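You operate a simulated robot arm through the tools that you are given. There is no shell and no other tool.

You are at the controls of a simulated robot arm. One attempt, no reset.

TASK
Put things in order on the top of the sheet table. At the end: the brake shoe from the top of the sheet table stands on top of the grey cup; the line grease brush stands where the dirty screen pack stood; the dirty screen pack stands where the purple pad stood; the purple pad stands on top of the brown carton with the green tape; whatever was shut is shut again. Leave all else as you found it, and nothing knocked over.

Only the result counts: the job must be done as asked and must still hold three seconds after the hand-in. Knocking over, shifting, dropping, spilling or breaking anything else fails it. Flat cloth is picked up by pressing the open fingertips on it (5 to 10 N) and closing them slowly along it; thin cloth reads only 2 to 8 mm in the jaws.

THE ROBOT
A 7-joint arm with a two-finger parallel gripper, fixed in place. Base frame: the origin is at the foot of the arm, x ahead of it, y to its left, z up; the work surface is at about z = 0. Units: m, rad, N and s.
With the tool pointing down near the work surface it reaches from about 0.22 to 0.58 m from the base axis. Its first joint turns from -1.152 to 1.152 rad. Payload 2.5 kg.
Tool frame: the origin (TCP) lies between the finger pads and is the grasp point; the fingertips stand 0.023 m ahead of it; z points along the fingers, y is the line along which they close. The gripper opens to 0.094 m. The fingers are 0.038 m wide and 0.01 m thick; the gripper's body (0.054 by 0.096 m) begins 0.039 m behind the TCP.
Orientation is that of the tool frame in the base frame, as a unit quaternion [w, x, y, z]. With the fingers straight down and closing along the base's y, the tool's x points along the base's -x, its y along +y and its z along -z.

THE INTERFACE
- The arm moves only by the tool send_rows. Its arguments are lists of equal length, an entry for each row: "delta_rot": the turn, a rotation vector about the tool's x, y, z in rad, a list of three; "dp": the shift along the tool's x, y, z in cm, a list of three; "jaw": the opening, from 0 (shut) to 1 (fully open). In form: {"delta_rot": [[rx, ry, rz], ...], "dp": [[tx, ty, tz], ...], "jaw": [jaw, ...]}. A call has 1 to 20 rows; each row shifts and turns the commanded pose from where the row before left it, along the tool's axes as they then stand. Rows are played at 5 a second. More than 0.05 m and 0.15 rad between two rows, or a gripper value outside its range, and nothing of the call is played. A pose out of reach is approached as far as the arm can. The call stops where the force on the tool passes 40 N (or 10 N more than at its start, if that is more) or the arm is blocked; 0.2 s more then pass. Each finger travels about 0.108 m/s and halts on what it meets, pressing with about 24 N; the grip force reading is that of the motor and also rises with nothing between the fingers. The clock runs only during rows and for 0.2 s after the last one: add rows that do not move to give the fingers time. The reply holds the time, the measured pose of the TCP, the force on the tool along the base axes, the opening and the grip force, in the units named above and with some noise, with the torque about the TCP (base axes, N m) and any sound that the robot's microphone picked up, and new pictures: "pictures" is both (left out), scene, wrist or none.
- Cameras (640 x 400 px; columns grow to the right, rows downward): "scene" is fixed at [0.1303, -0.4358, 0.5422]; the picture's right is [0.67, -0.74, 0.00], its down [-0.49, -0.44, -0.75] and it looks along [0.56, 0.50, -0.66] (base axes); focal length 332 px, centre (320, 200). "wrist" rides on the gripper at [0.086, 0.016, -0.074] in the tool frame; the picture's right is [-0.18, 0.98, 0.00], its down [-0.58, -0.11, -0.81] and it looks along [-0.79, -0.15, 0.59] (tool axes); focal length 243 px, centre (320, 200). There is no depth. A picture from a camera that has moved, and an enlarged one, comes with that camera's place and axes in the base frame and with its lens. The place of the scene camera against the robot may be out by one fixed shift of up to 0.025 m in any direction.
- zoom(camera, box): a new picture of the part [left, top, right, bottom] of that camera's present view, enlarged. The clock stands still meanwhile.
- sign_off(): hands the job in; it is judged then, once.

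Places have to be worked out from the pictures, the camera data and where the tool is seen. Open the gripper and draw the arm clear of the work before you hand the job in, unless the task says otherwise.

The tools are called after "Call:" by a JSON object that holds its "name" and its "arguments". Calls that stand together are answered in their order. send_rows: Moves the arm, as the interface text tells. Its arguments: {"type":"object","properties":{"delta_rot":{"type":"array","items":{"type":"array","items":{"type":"number"}}},"dp":{"type":"array","items":{"type":"array","items":{"type":"number"}}},"jaw":{"type":"array","items":{"type":"number"}},"pictures":{"type":"string","enum":["both","scene","wrist","none"]}},"required":["delta_rot","dp","jaw"]} The other tools are called the same way: zoom (camera, box) takes an enlarged picture of a part of a camera's view; sign_off () hands the job in.

At the start:

```text
time: 0.0
position: [0.3178, -0.088, 0.2714]
tcp_rot: [0.0, -0.001, 1.0, 0.001]
contact_force: [0.2, -0.4, 0.3]
ft_torque: [-0.03, 0.02, 0.01]
gripper_width: 0.094
finger_force: 0.0
```

scene: 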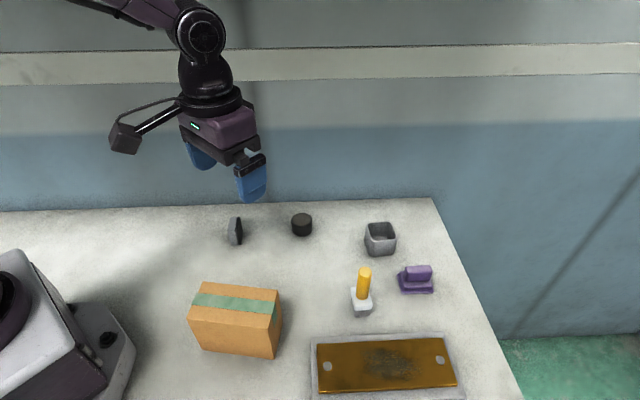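
wrist: 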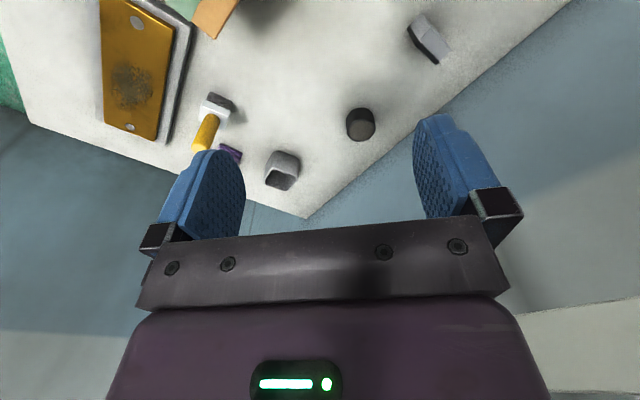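

I see a grey cup, a purple thing, a yellow-handled brush, a dark round cylinder, a small grey/black block, a carton with green tape and a brass plate in a tray. I zoom in first to identify each.

Call:
{"name": "zoom", "arguments": {"camera": "scene", "box": [200, 190, 360, 290]}}

Call:
{"name": "zoom", "arguments": {"camera": "scene", "box": [320, 200, 480, 300]}}

Call:
{"name": "zoom", "arguments": {"camera": "scene", "box": [160, 250, 400, 400]}}

Call:
{"name": "zoom", "arguments": {"camera": "scene", "box": [0, 230, 240, 400]}}

Call:
{"name": "zoom", "arguments": {"camera": "wrist", "box": [80, 0, 320, 200]}}

Call:
{"name": "zoom", "arguments": {"camera": "wrist", "box": [320, 0, 480, 150]}}

```text
4.00 times, centred on (280, 240) of scene
camera zoom: at [0.1303, -0.4358, 0.5422], right [0.67, -0.74, 0.0], down [-0.49, -0.44, -0.75], along [0.56, 0.5, -0.66], focal length 1326 px, centre (480, 40)
```

zoom: 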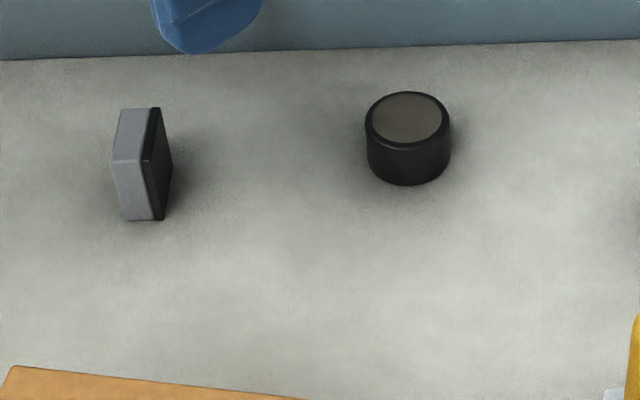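

```text
4.00 times, centred on (400, 250) of scene
camera zoom: at [0.1303, -0.4358, 0.5422], right [0.67, -0.74, 0.0], down [-0.49, -0.44, -0.75], along [0.56, 0.5, -0.66], focal length 1326 px, centre (0, 0)
```

zoom: 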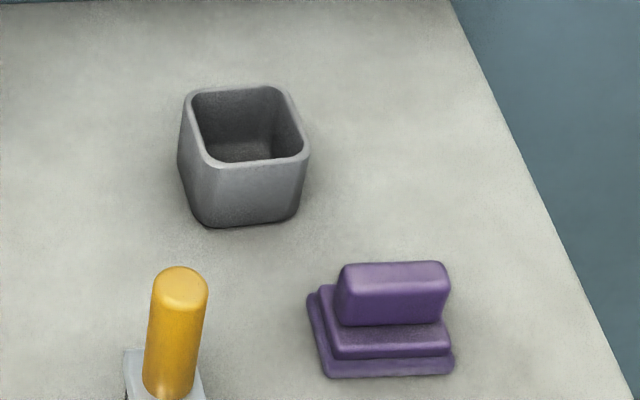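

```text
2.67 times, centred on (280, 325) of scene
camera zoom: at [0.1303, -0.4358, 0.5422], right [0.67, -0.74, 0.0], down [-0.49, -0.44, -0.75], along [0.56, 0.5, -0.66], focal length 884 px, centre (427, -133)
```

zoom: 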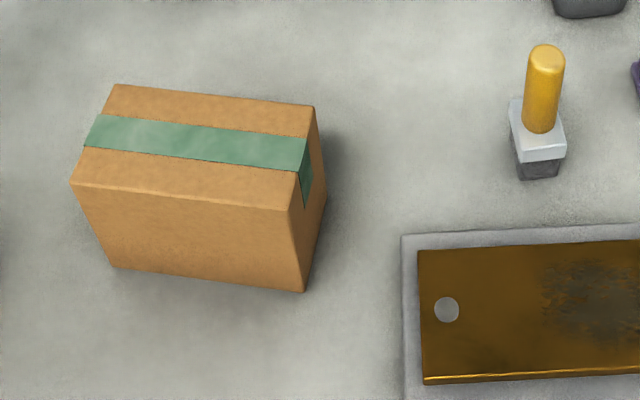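

```text
2.35 times, centred on (120, 315) of scene
camera zoom: at [0.1303, -0.4358, 0.5422], right [0.67, -0.74, 0.0], down [-0.49, -0.44, -0.75], along [0.56, 0.5, -0.66], focal length 780 px, centre (791, -71)
```

zoom: 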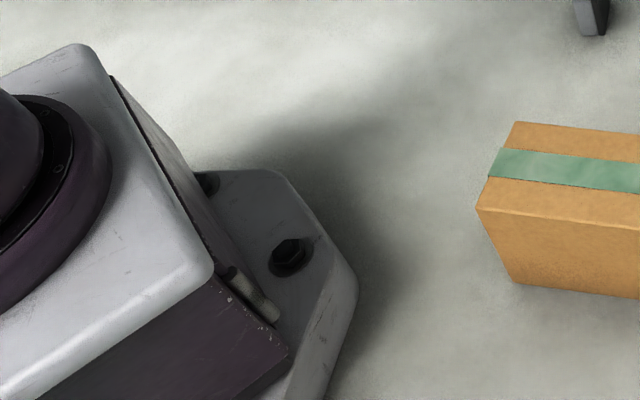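

```text
2.00 times, centred on (200, 100) of wrist
camera zoom: at [0.2292, -0.0728, 0.346], right [0.18, 0.98, 0.0], down [0.58, -0.11, 0.81], along [0.79, -0.15, -0.59], focal length 485 px, centre (560, 400)
```

zoom: 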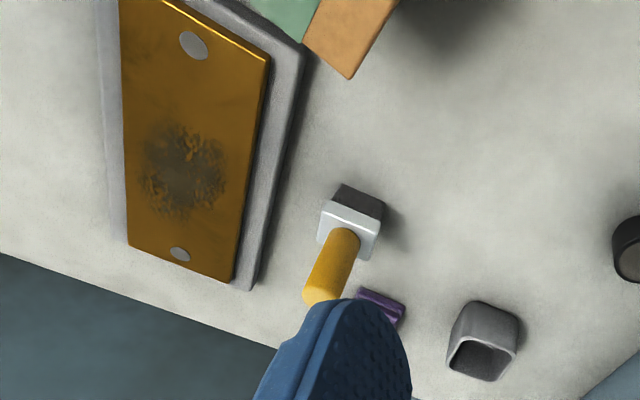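

```text
2.67 times, centred on (400, 75) of wrist
camera zoom: at [0.2292, -0.0728, 0.346], right [0.18, 0.98, 0.0], down [0.58, -0.11, 0.81], along [0.79, -0.15, -0.59], focal length 647 px, centre (107, 533)
```

zoom: 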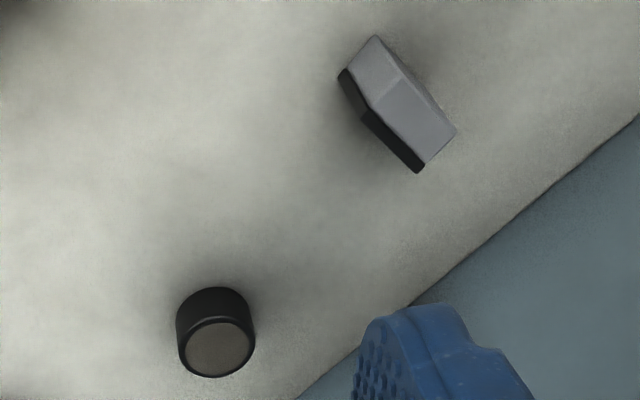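

The brake shoe (grey block with black lining) is at about (0.37, 0.03), the round screen pack at about (0.48, -0.05), the cup at (0.555, -0.207), the purple pad at about (0.523, -0.315), the brush at about (0.41, -0.27) and the carton top at about (0.24, -0.155, 0.10). I go over the shoe for a closer look with the wrist camera.

Call:
{"name": "send_rows", "arguments": {"delta_rot": [[0, 0, 0], [0, 0, 0], [0, 0, 0], [0, 0, 0], [0, 0, 0], [0, 0, 0]], "dp": [[-0.5, 2, 2], [-0.5, 2, 2], [-0.5, 2, 2], [-0.5, 2, 2], [-0.5, 2, 2], [-0.5, 2, 2]], "jaw": [1, 1, 1, 1, 1, 1]}}

```text
time: 1.4
position: [0.3465, 0.0309, 0.152]
tcp_rot: [0.0, 0.0, 1.0, 0.0]
contact_force: [-0.7, -0.3, -0.4]
ft_torque: [0.0, -0.02, -0.01]
gripper_width: 0.0939
finger_force: 0.0
camera wrist: at [0.2585, 0.0473, 0.226], right [0.18, 0.98, 0.0], down [0.58, -0.11, 0.81], along [0.79, -0.15, -0.59], focal length 243 px, centre (320, 200)
```

scene: 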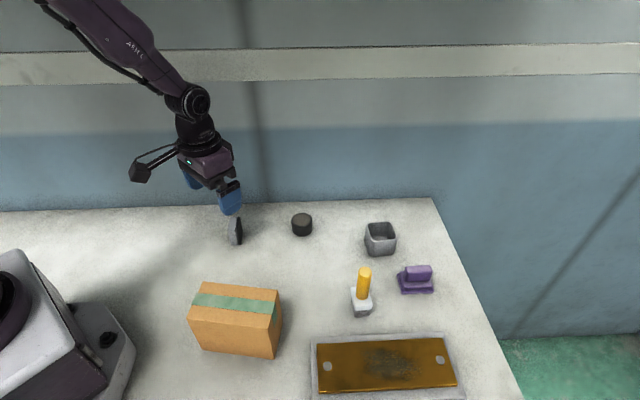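
wrist: 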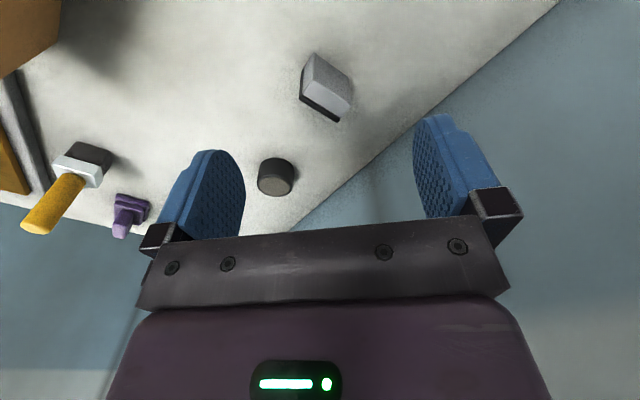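

The shoe is at about pixel (326, 87) in the wrist view; zooming for its corners.

Call:
{"name": "zoom", "arguments": {"camera": "wrist", "box": [270, 30, 380, 140]}}

Call:
{"name": "zoom", "arguments": {"camera": "wrist", "box": [230, 130, 330, 220]}}

Call:
{"name": "zoom", "arguments": {"camera": "wrist", "box": [10, 120, 170, 250]}}

```text
3.64 times, centred on (325, 85) of wrist
camera zoom: at [0.2585, 0.0473, 0.226], right [0.18, 0.98, 0.0], down [0.58, -0.11, 0.81], along [0.79, -0.15, -0.59], focal length 882 px, centre (302, 618)
```

zoom: 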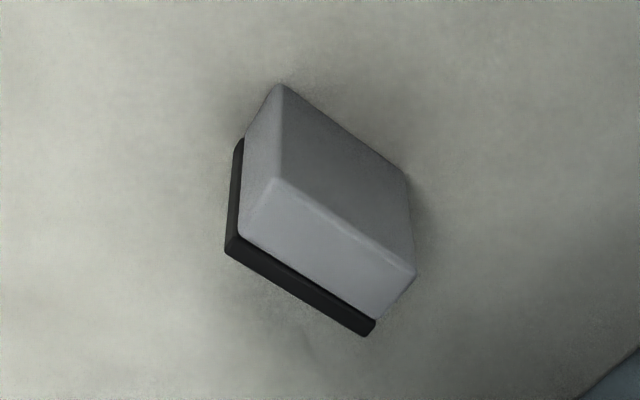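

```text
4.44 times, centred on (280, 175) of wrist
camera zoom: at [0.2585, 0.0473, 0.226], right [0.18, 0.98, 0.0], down [0.58, -0.11, 0.81], along [0.79, -0.15, -0.59], focal length 1078 px, centre (498, 311)
```

zoom: 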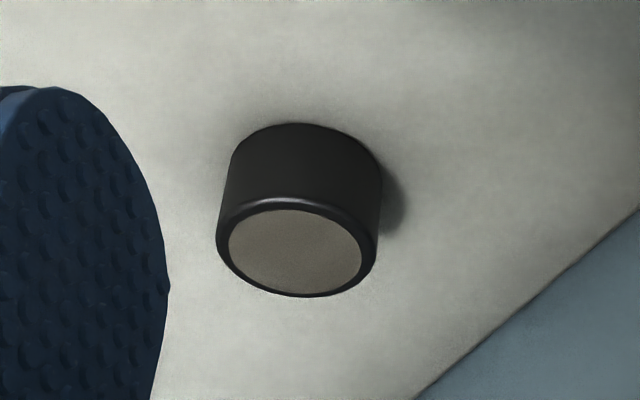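

```text
3.08 times, centred on (90, 185) of wrist
camera zoom: at [0.2585, 0.0473, 0.226], right [0.18, 0.98, 0.0], down [0.58, -0.11, 0.81], along [0.79, -0.15, -0.59], focal length 746 px, centre (1028, 246)
```

zoom: 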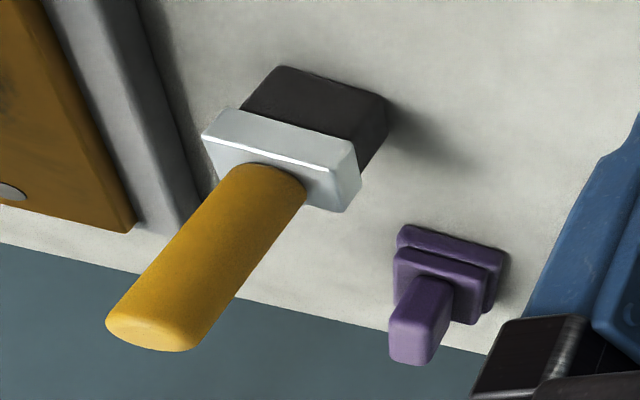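

The shoe reads as about 0.04 long, 0.02 thick and 0.045 high, standing with its long direction at about 45 deg in the base. I move above/short of the grey cup to measure its opening.

Call:
{"name": "send_rows", "arguments": {"delta_rot": [[0, 0, 0], [0, 0, 0], [0, 0, 0], [0, 0, 0], [0, 0, 0], [0, 0, 0], [0, 0, 0]], "dp": [[-2.2, -3.2, 0], [-2.2, -3.2, 0], [-2.2, -3.2, 0], [-2.2, -3.2, 0], [-2.2, -3.2, 0], [-2.2, -3.2, 0], [-2.0, -3.0, 0]], "jaw": [1, 1, 1, 1, 1, 1, 1]}}

```text
time: 3.0
position: [0.499, -0.1903, 0.151]
tcp_rot: [0.0, -0.001, 1.0, 0.0]
contact_force: [0.8, 0.7, 0.2]
ft_torque: [-0.02, 0.01, 0.01]
gripper_width: 0.0939
finger_force: 0.0
camera wrist: at [0.4104, -0.1749, 0.2258], right [0.18, 0.98, 0.0], down [0.58, -0.11, 0.81], along [0.79, -0.15, -0.59], focal length 243 px, centre (320, 200)
```

scene: 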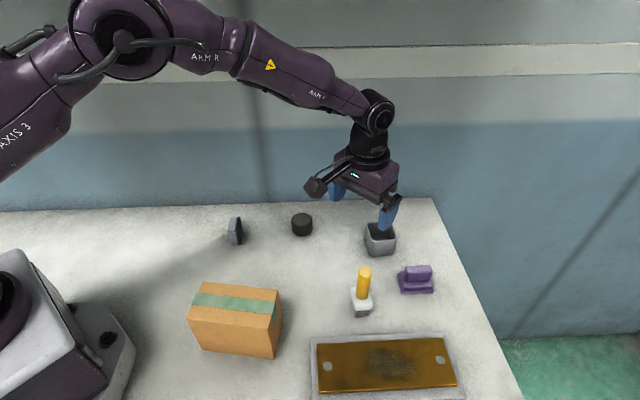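
wrist: 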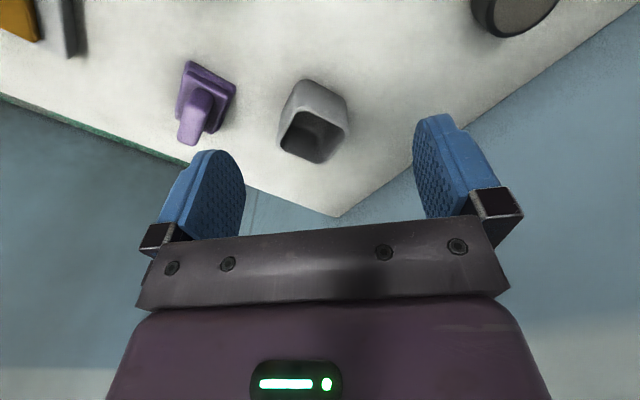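

Call:
{"name": "zoom", "arguments": {"camera": "wrist", "box": [260, 70, 370, 180]}}

Call:
{"name": "zoom", "arguments": {"camera": "wrist", "box": [155, 45, 255, 155]}}

```text
3.64 times, centred on (315, 125) of wrist
camera zoom: at [0.4104, -0.1749, 0.2258], right [0.18, 0.98, 0.0], down [0.58, -0.11, 0.81], along [0.79, -0.15, -0.59], focal length 882 px, centre (338, 473)
```

zoom: 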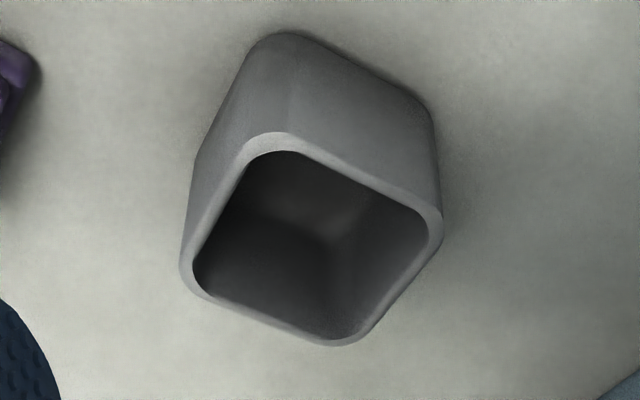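

```text
3.64 times, centred on (205, 100) of wrist
camera zoom: at [0.4104, -0.1749, 0.2258], right [0.18, 0.98, 0.0], down [0.58, -0.11, 0.81], along [0.79, -0.15, -0.59], focal length 882 px, centre (738, 564)
```

zoom: 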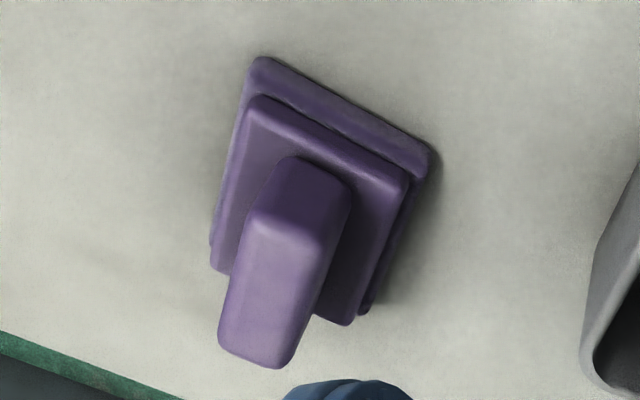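

Cup: rim at about z 0.05, outer side about 0.054, opening about 0.047, centre near (0.552, -0.209), with its corners pointing along base x and y. The shoe base (0.04 x 0.02) is smaller than the opening, so it should stand across the near corner of the rim. The pad centre is near (0.522, -0.312). I return over the shoe and yaw the tool so it grips the shoe by its ends.

Call:
{"name": "send_rows", "arguments": {"delta_rot": [[0, 0, 0], [0, 0, 0], [0, 0, 0], [0, 0, 0], [0, 0, 0], [0, 0, 0], [0, 0, 0], [0, 0, 0.128], [0, 0, 0.128], [0, 0, 0.128], [0, 0, 0.128], [0, 0, 0.128], [0, 0, 0.128], [0, 0, 0]], "dp": [[1.85, 3.17, 0], [1.85, 3.17, 0], [1.85, 3.17, 0], [1.85, 3.17, 0], [1.85, 3.17, 0], [1.85, 3.17, 0], [1.85, 3.18, 0], [0, 0, 0], [0, 0, 0], [0, 0, 0], [0, 0, 0], [0, 0, 0], [0, 0, 0], [0, 0, 0]], "jaw": [1, 1, 1, 1, 1, 1, 1, 1, 1, 1, 1, 1, 1, 1], "pictures": "both"}}

```text
time: 6.2
position: [0.3579, -0.0086, 0.1473]
tcp_rot: [-0.012, 0.423, 0.906, -0.014]
contact_force: [0.6, 0.3, 0.6]
ft_torque: [0.01, 0.01, 0.03]
gripper_width: 0.0941
finger_force: 0.1
stopped in row 14: the arm was blocked; the commanded pose is now the measured one
camera wrist: at [0.3145, 0.0688, 0.2217], right [0.87, 0.49, -0.03], down [0.32, -0.5, 0.8], along [0.38, -0.71, -0.59], focal length 243 px, centre (320, 200)
```

scene: 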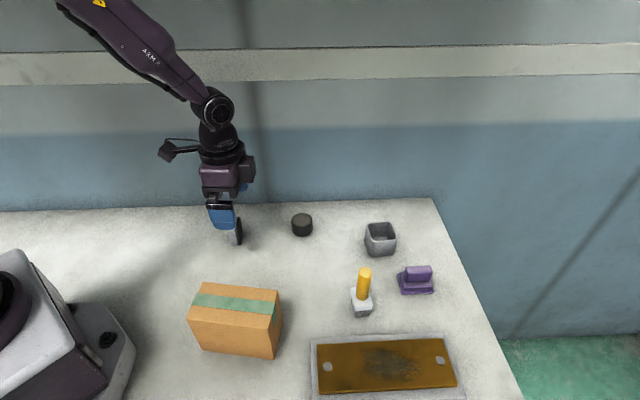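
wrist: 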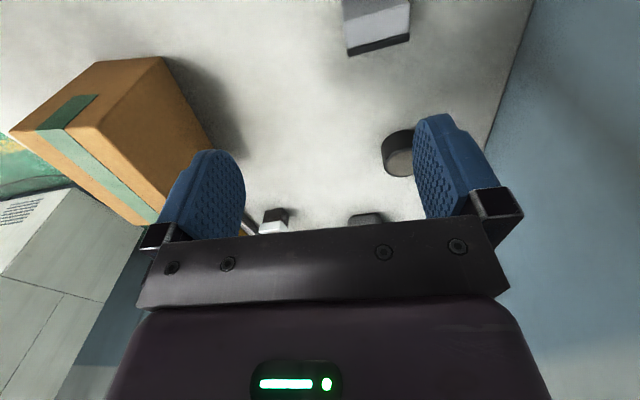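

The call stopped as "blocked" in the last row with the tool about 4 cm off and yawed about 50 deg; I hold still for a couple of rows to see the settled state before correcting.

Call:
{"name": "send_rows", "arguments": {"delta_rot": [[0, 0, 0], [0, 0, 0], [0, 0, 0]], "dp": [[0, 0, 0], [0, 0, 0], [0, 0, 0]], "jaw": [1, 1, 1], "pictures": "scene"}}

```text
time: 7.0
position: [0.3576, -0.0082, 0.147]
tcp_rot: [-0.011, 0.423, 0.906, -0.011]
contact_force: [0.4, 0.9, -0.5]
ft_torque: [0.02, -0.01, 0.0]
gripper_width: 0.0937
finger_force: 0.1
```

scene: 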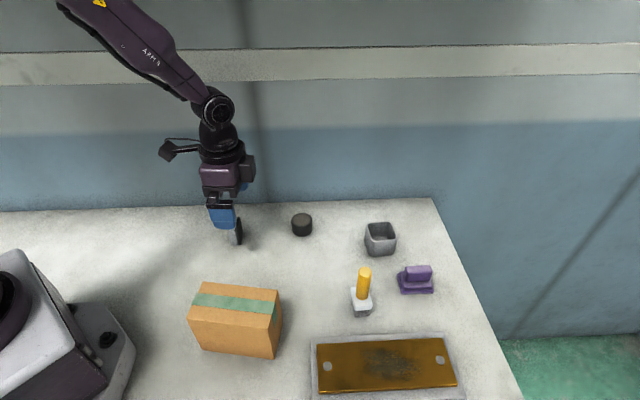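

It is stable at yaw about -50 deg with a 2 deg tilt. I back the yaw off by 6 deg, level the tool, and shift back over the shoe.

Call:
{"name": "send_rows", "arguments": {"delta_rot": [[-0.03, -0.008, -0.1], [0, 0, 0], [0, 0, 0], [0, 0, 0]], "dp": [[0, 0, 0], [1, 1.5, 0], [1, 1.5, 0], [0, 0, 0]], "jaw": [1, 1, 1, 1], "pictures": "both"}}

```text
time: 8.2
position: [0.3588, -0.0044, 0.1476]
tcp_rot: [-0.003, 0.415, 0.91, -0.007]
contact_force: [0.7, 0.4, 0.3]
ft_torque: [0.01, 0.03, 0.0]
gripper_width: 0.0937
finger_force: 0.0
stopped in row 4: the arm was blocked; the commanded pose is now the measured one
camera wrist: at [0.3137, 0.0714, 0.2216], right [0.86, 0.51, -0.02], down [0.31, -0.5, 0.81], along [0.4, -0.7, -0.59], focal length 243 px, centre (320, 200)
```

scene: 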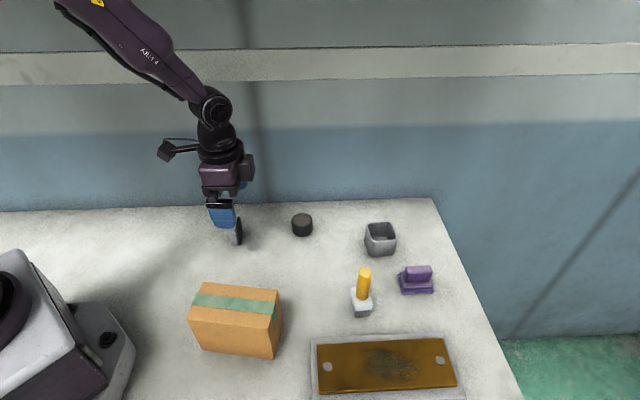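
wrist: 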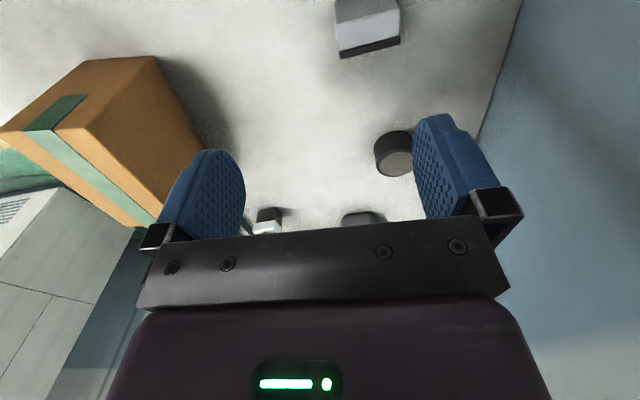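

Yaw toward negative runs into a joint limit here. I turn the tool the other way, to about +46 deg, so that the fingers close across the shoe's thickness instead.

Call:
{"name": "send_rows", "arguments": {"delta_rot": [[0, 0, -0.138], [0, 0, -0.138], [0, 0, -0.138], [0, 0, -0.138], [0, 0, -0.138], [0, 0, -0.138], [0, 0, -0.138], [0, 0, -0.138], [0, 0, -0.138], [0, 0, -0.138], [0, 0, -0.138], [0, 0, -0.138], [0, 0, 0]], "dp": [[0, 0, 0], [0, 0, 0], [0, 0, 0], [0, 0, 0], [0, 0, 0], [0, 0, 0], [0, 0, 0], [0, 0, 0], [0, 0, 0], [0, 0, 0], [0, 0, 0], [0, 0, 0], [0, 0, 0]], "jaw": [1, 1, 1, 1, 1, 1, 1, 1, 1, 1, 1, 1, 1], "pictures": "none"}}

```text
time: 11.0
position: [0.3613, -0.0034, 0.147]
tcp_rot: [-0.005, -0.393, 0.919, -0.002]
contact_force: [-0.5, 0.3, 0.0]
ft_torque: [0.01, 0.01, 0.02]
gripper_width: 0.0941
finger_force: 0.1
```

Yaw is now +46 deg and free of blocking. I level the small tilt and shift over the shoe for a check picture.

Call:
{"name": "send_rows", "arguments": {"delta_rot": [[0, -0.01, 0], [0, 0, 0], [0, 0, 0]], "dp": [[-1.6, 0.9, 0], [-1.6, 0.9, 0], [0, 0, 0]], "jaw": [1, 1, 1], "pictures": "both"}}

```text
time: 11.8
position: [0.3709, 0.0318, 0.1472]
tcp_rot: [-0.001, -0.392, 0.92, 0.0]
contact_force: [-0.3, 0.8, 0.1]
ft_torque: [0.02, 0.03, 0.0]
gripper_width: 0.0941
finger_force: 0.1
camera wrist: at [0.2975, -0.0185, 0.2216], right [-0.58, 0.81, 0.0], down [0.48, 0.35, 0.8], along [0.65, 0.47, -0.59], focal length 243 px, centre (320, 200)
```

scene: 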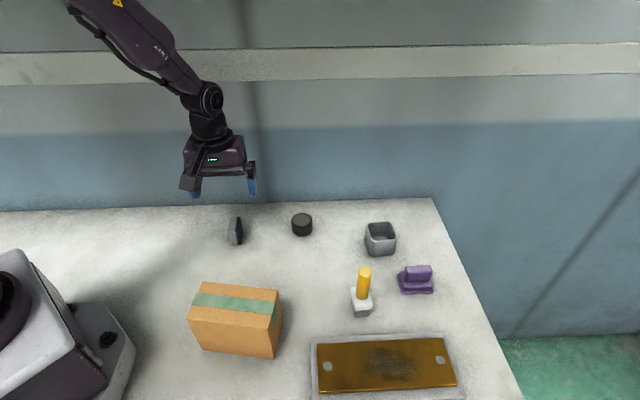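
wrist: 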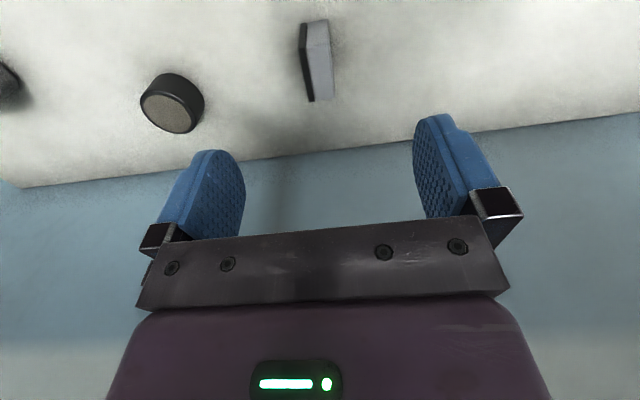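

Call:
{"name": "zoom", "arguments": {"camera": "wrist", "box": [265, 5, 365, 115]}}

Call:
{"name": "zoom", "arguments": {"camera": "wrist", "box": [130, 60, 220, 145]}}

```text
3.64 times, centred on (315, 60) of wrist
camera zoom: at [0.2975, -0.0185, 0.2216], right [-0.58, 0.81, 0.0], down [0.48, 0.35, 0.8], along [0.65, 0.47, -0.59], focal length 882 px, centre (338, 709)
```

zoom: 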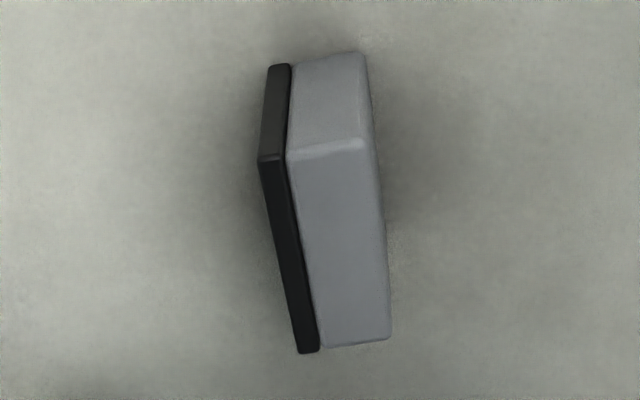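

```text
4.71 times, centred on (175, 102) of wrist
camera zoom: at [0.2975, -0.0185, 0.2216], right [-0.58, 0.81, 0.0], down [0.48, 0.35, 0.8], along [0.65, 0.47, -0.59], focal length 1142 px, centre (1002, 659)
```

zoom: 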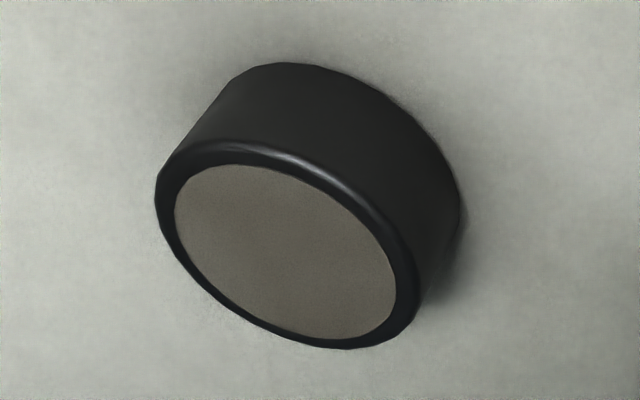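

The shoe is aligned with the tool and centred within 2 mm of the TCP. I go down to TCP z of about 0.033 and close across its thickness.

Call:
{"name": "send_rows", "arguments": {"delta_rot": [[0, 0, 0], [0, 0, 0], [0, 0, 0], [0, 0, 0], [0, 0, 0], [0, 0, 0], [0, 0, 0], [0, 0, 0], [0, 0, 0], [0, 0, 0]], "dp": [[0, -0.2, 3], [0, 0, 3], [0, 0, 3], [0, 0, 1.4], [0, 0, 1.0], [0, 0, 0], [0, 0, 0], [0, 0, 0], [0, 0, 0], [0, 0, 0]], "jaw": [1, 1, 1, 1, 1, 1, 0.5, 0.2, 0, 0], "pictures": "both"}}

```text
time: 14.0
position: [0.3821, 0.0262, 0.0478]
tcp_rot: [0.018, -0.386, 0.922, -0.008]
contact_force: [-1.2, 3.0, 7.7]
ft_torque: [0.24, -0.03, -0.01]
gripper_width: 0.0204
finger_force: 24.4
camera wrist: at [0.3064, -0.0244, 0.1199], right [-0.57, 0.82, -0.02], down [0.45, 0.34, 0.82], along [0.68, 0.46, -0.57], focal length 243 px, centre (320, 200)
```

scene: 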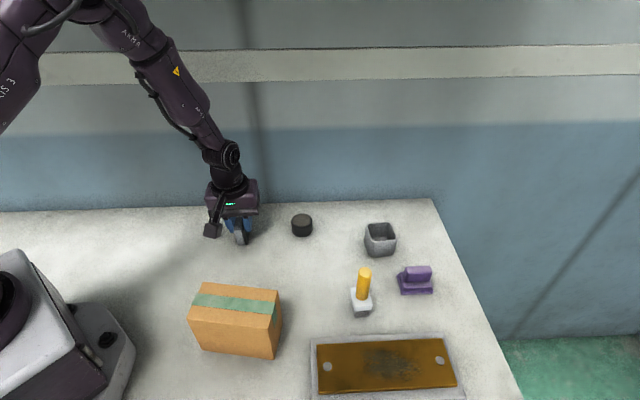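
wrist: 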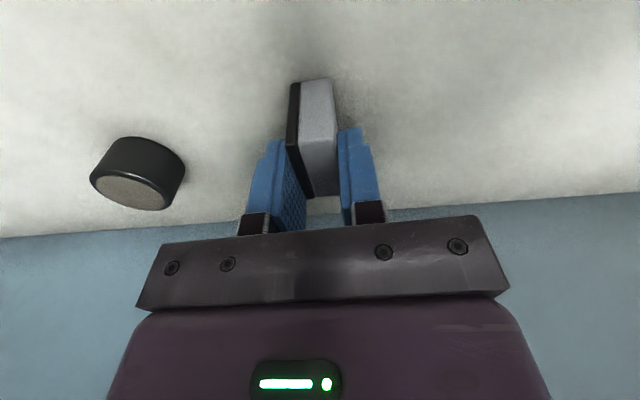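

The shoe is gripped (0.0204 m, 24 N), though the arm ended 1.5 cm high and 2 deg tilted from the commanded pose. I lift it straight up and check.

Call:
{"name": "send_rows", "arguments": {"delta_rot": [[0, 0, 0], [0, 0, 0], [0, 0, 0], [0, 0, 0], [0, 0, 0], [0, 0, 0]], "dp": [[0, 0, -2], [0, 0, -2.5], [0, 0, -2.5], [0, 0, -2.5], [0, 0, -2], [0, 0, 0]], "jaw": [0, 0, 0, 0, 0, 0], "pictures": "both"}}

```text
time: 15.4
position: [0.3718, 0.0313, 0.1476]
tcp_rot: [-0.002, -0.392, 0.92, 0.001]
contact_force: [0.2, 0.1, -0.7]
ft_torque: [-0.01, 0.02, 0.04]
gripper_width: 0.0204
finger_force: 24.4
camera wrist: at [0.2986, -0.0202, 0.2225], right [-0.58, 0.81, 0.0], down [0.48, 0.35, 0.8], along [0.65, 0.47, -0.59], focal length 243 px, centre (320, 200)
```

scene: 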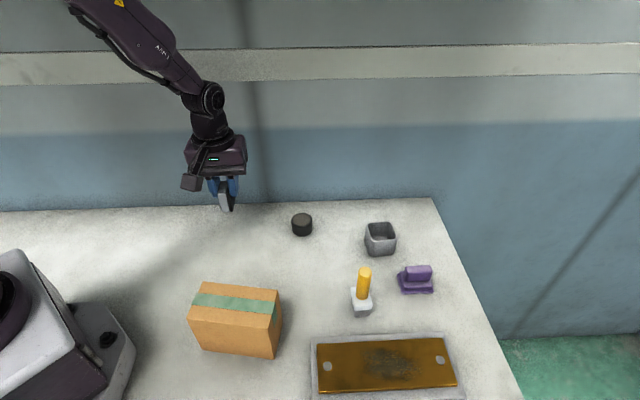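
wrist: 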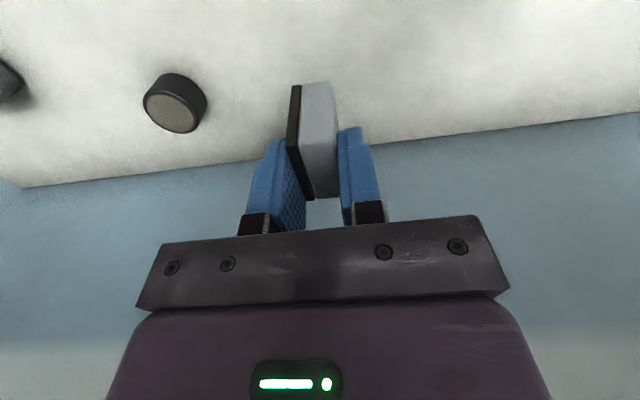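

The pose is back to exactly what was commanded and the shoe is held. I zoom to measure how it sits in the jaws.

Call:
{"name": "zoom", "arguments": {"camera": "wrist", "box": [260, 70, 370, 210]}}

Call:
{"name": "zoom", "arguments": {"camera": "scene", "box": [170, 130, 290, 230]}}

```text
2.86 times, centred on (315, 140) of wrist
camera zoom: at [0.2986, -0.0202, 0.2225], right [-0.58, 0.81, 0.0], down [0.48, 0.35, 0.8], along [0.65, 0.47, -0.59], focal length 693 px, centre (334, 371)
```

zoom: 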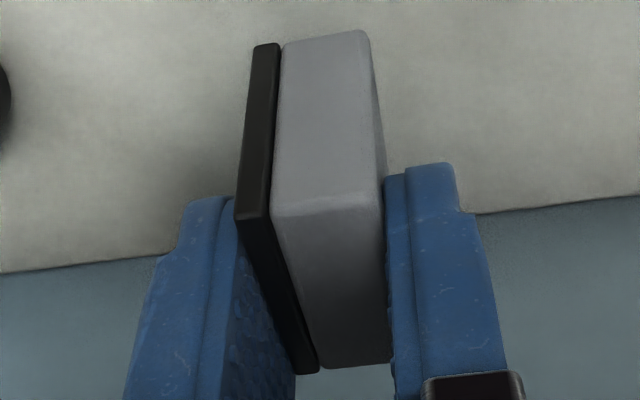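

```text
4.00 times, centred on (230, 180) of scene
camera zoom: at [0.1304, -0.4358, 0.5422], right [0.67, -0.74, 0.0], down [-0.49, -0.44, -0.75], along [0.56, 0.5, -0.66], focal length 1326 px, centre (680, 280)
```

zoom: 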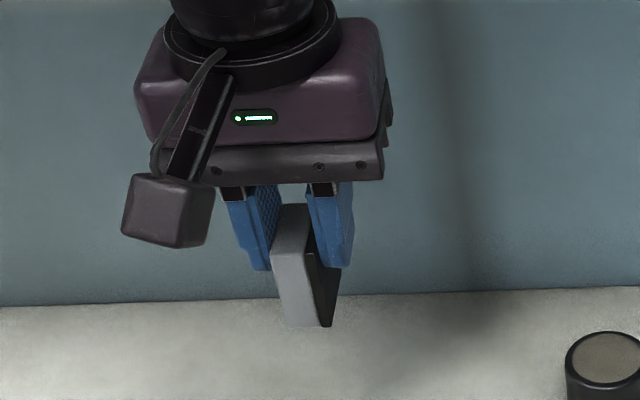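

The shoe hangs with its bottom 4.8 cm below the TCP and its centre 0.4 cm toward tool +x. I turn back to about yaw 1 deg and carry it over the +y corner of the cup at height.

Call:
{"name": "send_rows", "arguments": {"delta_rot": [[0, 0, 0], [0, 0, 0.1315], [0, 0, 0.1315], [0, 0, 0.1315], [0, 0, 0.1315], [0, 0, 0.1315], [0, 0, 0.1315], [0, 0, 0], [0, 0, 0], [0, 0, 0], [0, 0, 0], [0, 0, 0], [0, 0, 0], [0, 0, 0], [0, 0, 0], [0, 0, 0]], "dp": [[0, 0, -1], [0, 0, 0], [0, 0, 0], [0, 0, 0], [0, 0, 0], [0, 0, 0], [0, 0, 0], [-2.24, -2.77, 0], [-2.24, -2.77, 0], [-2.24, -2.77, 0], [-2.24, -2.77, 0], [-2.24, -2.77, 0], [-2.24, -2.77, 0], [-2.24, -2.77, 0], [-2.24, -2.77, 0], [0, 0, 0]], "jaw": [0, 0, 0, 0, 0, 0, 0, 0, 0, 0, 0, 0, 0, 0, 0, 0], "pictures": "both"}}

```text
time: 18.8
position: [0.5549, -0.1872, 0.157]
tcp_rot: [-0.003, -0.009, 1.0, 0.0]
contact_force: [-0.4, 0.4, -1.0]
ft_torque: [0.0, 0.04, 0.0]
gripper_width: 0.0207
finger_force: 24.5
camera wrist: at [0.4667, -0.1727, 0.2323], right [0.17, 0.99, 0.0], down [0.59, -0.1, 0.8], along [0.79, -0.13, -0.59], focal length 243 px, centre (320, 200)
```

scene: 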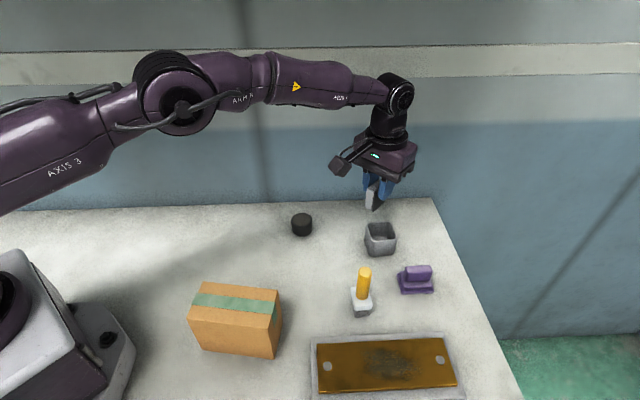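
wrist: 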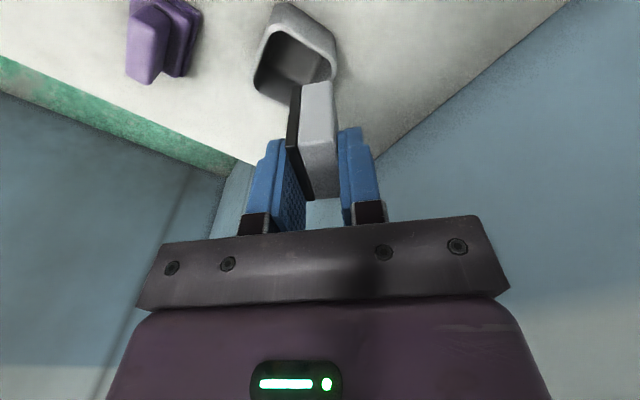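

Reached the hover. I zoom in on the cup and shoe to check the relative placement.

Call:
{"name": "zoom", "arguments": {"camera": "wrist", "box": [235, 0, 355, 120]}}

Call:
{"name": "zoom", "arguments": {"camera": "scene", "box": [320, 160, 440, 270]}}

```text
3.33 times, centred on (295, 60) of wrist
camera zoom: at [0.4667, -0.1727, 0.2323], right [0.17, 0.99, 0.0], down [0.59, -0.1, 0.8], along [0.79, -0.13, -0.59], focal length 809 px, centre (403, 667)
```

zoom: 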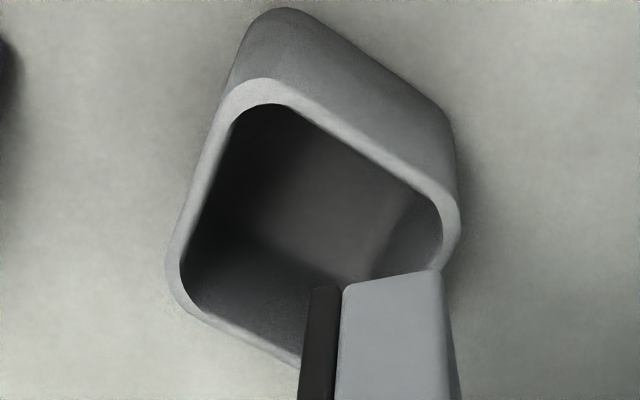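

```text
3.64 times, centred on (380, 215) of scene
camera zoom: at [0.1303, -0.4358, 0.5422], right [0.67, -0.74, 0.0], down [-0.49, -0.44, -0.75], along [0.56, 0.5, -0.66], focal length 1205 px, centre (102, 146)
```

zoom: 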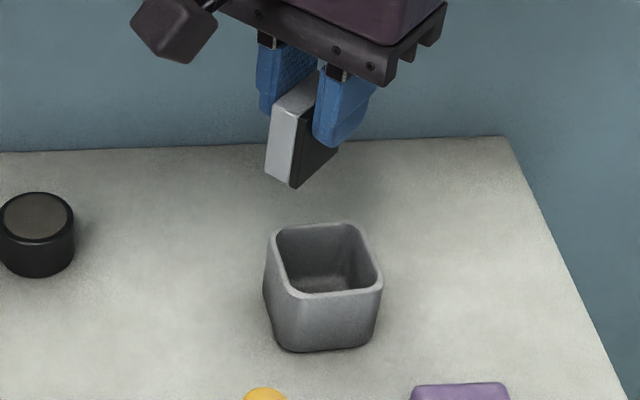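

Shoe centre is about (0.551, -0.188) and the cup's +y inner corner about (0.552, -0.179), which gives support on both walls around the corner with the shoe's centre of mass inside. I lower to just above the rim.

Call:
{"name": "send_rows", "arguments": {"delta_rot": [[0, 0, 0], [0, 0, 0], [0, 0, 0], [0, 0, 0]], "dp": [[0, 0, 2], [0, 0, 2], [0, 0, 1.3], [0, 0, 0]], "jaw": [0, 0, 0, 0], "pictures": "both"}}

Call:
{"name": "zoom", "arguments": {"camera": "wrist", "box": [235, 0, 395, 140]}}

Call:
{"name": "zoom", "arguments": {"camera": "scene", "box": [320, 160, 440, 270]}}

```text
time: 19.8
position: [0.5554, -0.1873, 0.1036]
tcp_rot: [-0.001, -0.01, 1.0, -0.001]
contact_force: [-0.3, -0.3, -1.1]
ft_torque: [0.0, -0.01, -0.05]
gripper_width: 0.0207
finger_force: 24.0
camera wrist: at [0.4667, -0.1724, 0.1791], right [0.17, 0.99, 0.0], down [0.59, -0.1, 0.81], along [0.79, -0.13, -0.59], focal length 243 px, centre (320, 200)
```

scene: 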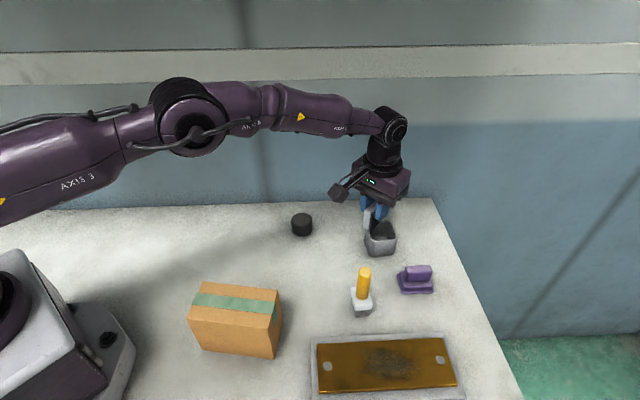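
wrist: 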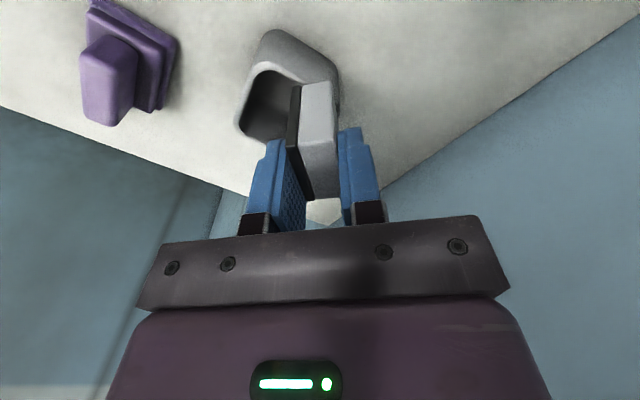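

```text
2.86 times, centred on (315, 70) of wrist
camera zoom: at [0.4667, -0.1724, 0.1791], right [0.17, 0.99, 0.0], down [0.59, -0.1, 0.81], along [0.79, -0.13, -0.59], focal length 693 px, centre (334, 571)
```

zoom: 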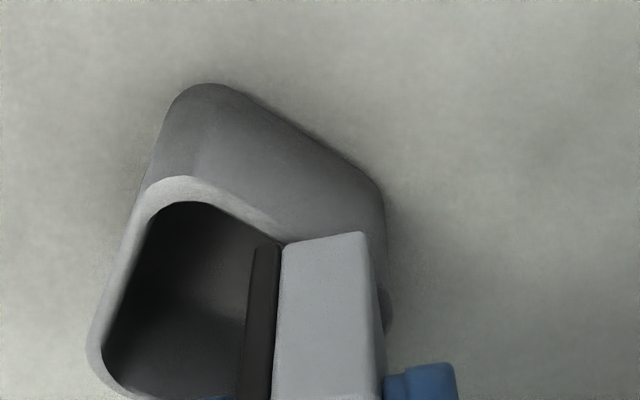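

```text
3.64 times, centred on (380, 215) of scene
camera zoom: at [0.1303, -0.4358, 0.5422], right [0.67, -0.74, 0.0], down [-0.49, -0.44, -0.75], along [0.56, 0.5, -0.66], focal length 1205 px, centre (102, 146)
```

zoom: 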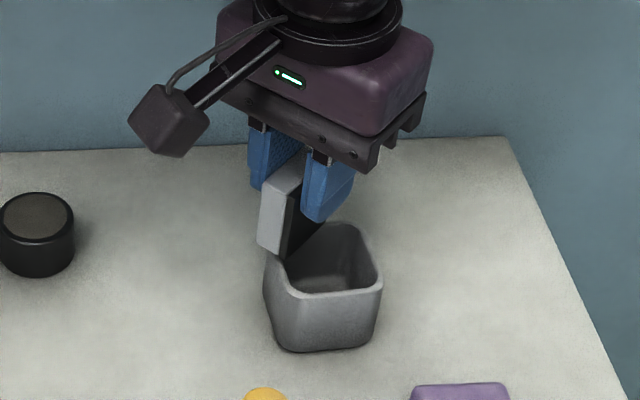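

The shoe bottom is just above the rim and sits over the corner as planned. I lower the last few mm in small steps watching the force.

Call:
{"name": "send_rows", "arguments": {"delta_rot": [[0, 0, 0], [0, 0, 0], [0, 0, 0]], "dp": [[0, 0, 0.2], [0, 0, 0.2], [0, 0, 0]], "jaw": [0, 0, 0], "pictures": "none"}}

```text
time: 20.6
position: [0.555, -0.1871, 0.1018]
tcp_rot: [-0.002, -0.009, 1.0, -0.001]
contact_force: [-0.3, 0.4, -0.5]
ft_torque: [-0.02, 0.02, -0.02]
gripper_width: 0.0205
finger_force: 24.3
```

Call:
{"name": "send_rows", "arguments": {"delta_rot": [[0, 0, 0], [0, 0, 0], [0, 0, 0]], "dp": [[0, 0, 0.15], [0, 0, 0.15], [0, 0, 0]], "jaw": [0, 0, 0], "pictures": "none"}}

```text
time: 21.4
position: [0.5554, -0.1865, 0.0978]
tcp_rot: [-0.002, -0.011, 1.0, -0.001]
contact_force: [0.3, 0.2, -0.8]
ft_torque: [0.0, -0.01, -0.01]
gripper_width: 0.0205
finger_force: 24.1
```

No contact yet at z 0.098; continuing in 1 mm steps.

Call:
{"name": "send_rows", "arguments": {"delta_rot": [[0, 0, 0], [0, 0, 0], [0, 0, 0]], "dp": [[0, 0, 0.1], [0, 0, 0.1], [0, 0, 0]], "jaw": [0, 0, 0], "pictures": "wrist"}}

Call:
{"name": "zoom", "arguments": {"camera": "wrist", "box": [235, 0, 395, 140]}}

Call:
{"name": "zoom", "arguments": {"camera": "scene", "box": [340, 190, 420, 265]}}

```text
time: 22.2
position: [0.5548, -0.1862, 0.0977]
tcp_rot: [0.0, -0.009, 1.0, -0.001]
contact_force: [-1.5, 0.6, 9.8]
ft_torque: [0.02, -0.03, 0.01]
gripper_width: 0.0207
finger_force: 24.1
camera wrist: at [0.4669, -0.1725, 0.1716], right [0.17, 0.99, 0.0], down [0.58, -0.1, 0.81], along [0.79, -0.14, -0.59], focal length 243 px, centre (320, 200)
```

wrist: 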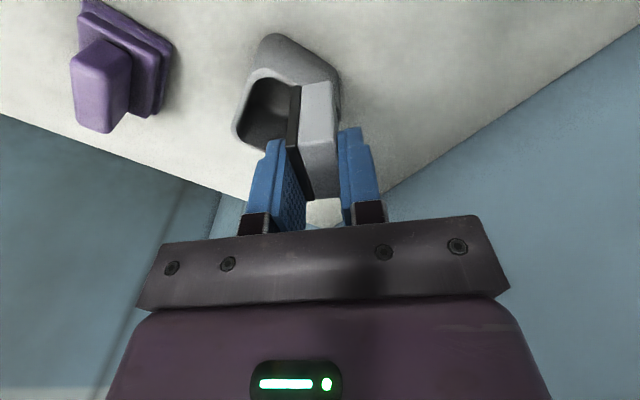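

```text
2.86 times, centred on (315, 70) of wrist
camera zoom: at [0.4669, -0.1725, 0.1716], right [0.17, 0.99, 0.0], down [0.58, -0.1, 0.81], along [0.79, -0.14, -0.59], focal length 693 px, centre (334, 571)
```

zoom: 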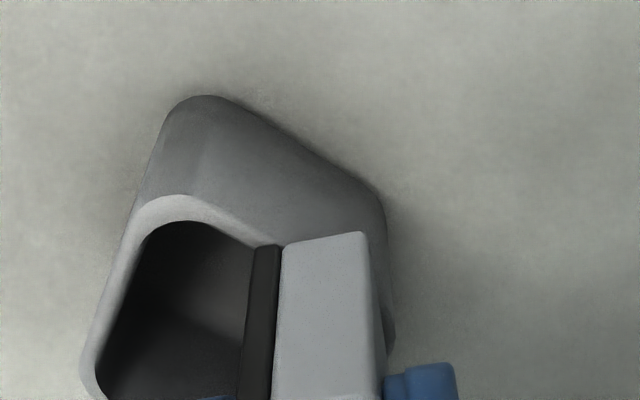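

```text
5.33 times, centred on (380, 228) of scene
camera zoom: at [0.1303, -0.4357, 0.5422], right [0.67, -0.74, 0.0], down [-0.49, -0.44, -0.75], along [0.56, 0.5, -0.66], focal length 1768 px, centre (0, 53)
```

zoom: 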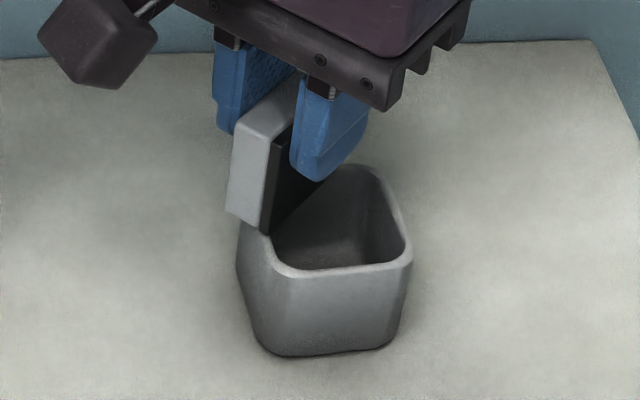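

Contact at TCP z of about 0.097 (9.8 N up), so the shoe is resting on the rim across the corner. I ease off 1 mm and open the fingers gently.

Call:
{"name": "send_rows", "arguments": {"delta_rot": [[0, 0, 0], [0, 0, 0], [0, 0, 0], [0, 0, 0], [0, 0, 0], [0, 0, 0], [0, 0, 0]], "dp": [[0, 0, -0.08], [0, 0, 0], [0, 0, 0], [0, 0, 0], [0, 0, 0], [0, 0, 0], [0, 0, 0]], "jaw": [0, 0.2, 0.24, 0.27, 0.32, 0.4, 0.4], "pictures": "both"}}

Call:
{"name": "zoom", "arguments": {"camera": "wrist", "box": [235, 60, 395, 220]}}

Call:
{"name": "zoom", "arguments": {"camera": "scene", "box": [340, 190, 420, 265]}}

```text
time: 23.8
position: [0.5541, -0.1861, 0.0979]
tcp_rot: [0.0, -0.009, 1.0, -0.001]
contact_force: [-0.1, -0.2, -1.1]
ft_torque: [0.0, -0.02, -0.02]
gripper_width: 0.0377
finger_force: 0.1
camera wrist: at [0.4666, -0.1725, 0.1716], right [0.17, 0.99, 0.0], down [0.59, -0.1, 0.81], along [0.79, -0.13, -0.59], focal length 243 px, centre (320, 200)
```

scene: 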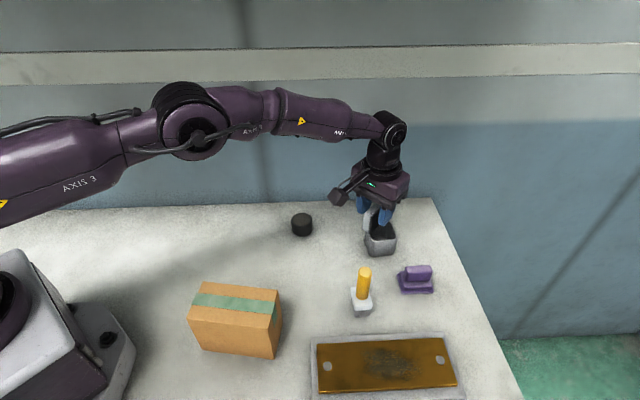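
wrist: 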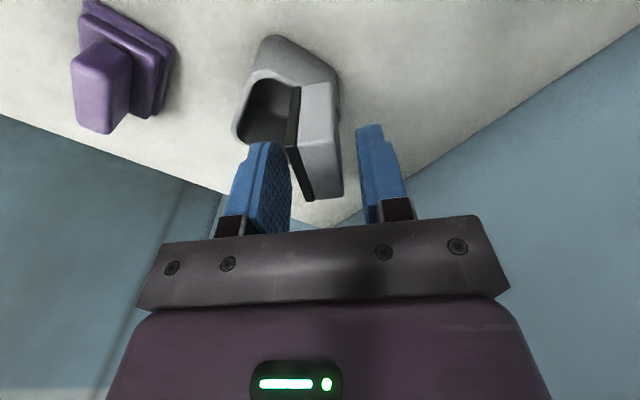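

```text
2.50 times, centred on (315, 140) of wrist
camera zoom: at [0.4666, -0.1725, 0.1716], right [0.17, 0.99, 0.0], down [0.59, -0.1, 0.81], along [0.79, -0.13, -0.59], focal length 606 px, centre (332, 350)
```

zoom: 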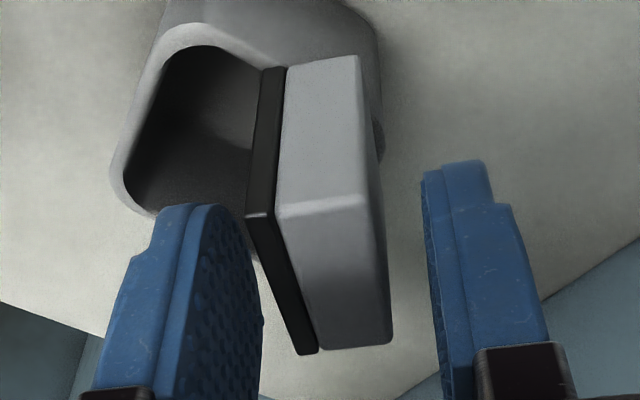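

```text
5.33 times, centred on (380, 228) of scene
camera zoom: at [0.1303, -0.4358, 0.5422], right [0.67, -0.74, 0.0], down [-0.49, -0.44, -0.75], along [0.56, 0.5, -0.66], focal length 1768 px, centre (0, 53)
```

zoom: 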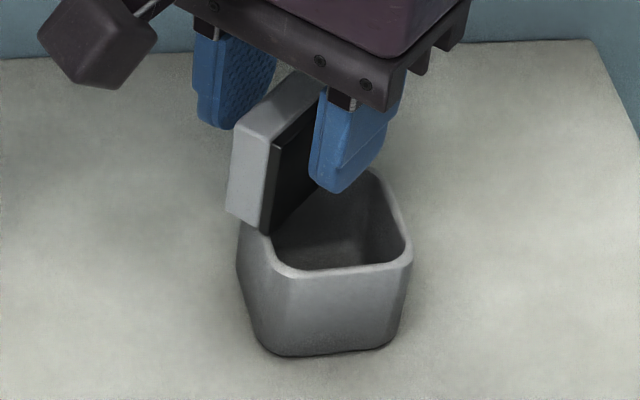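

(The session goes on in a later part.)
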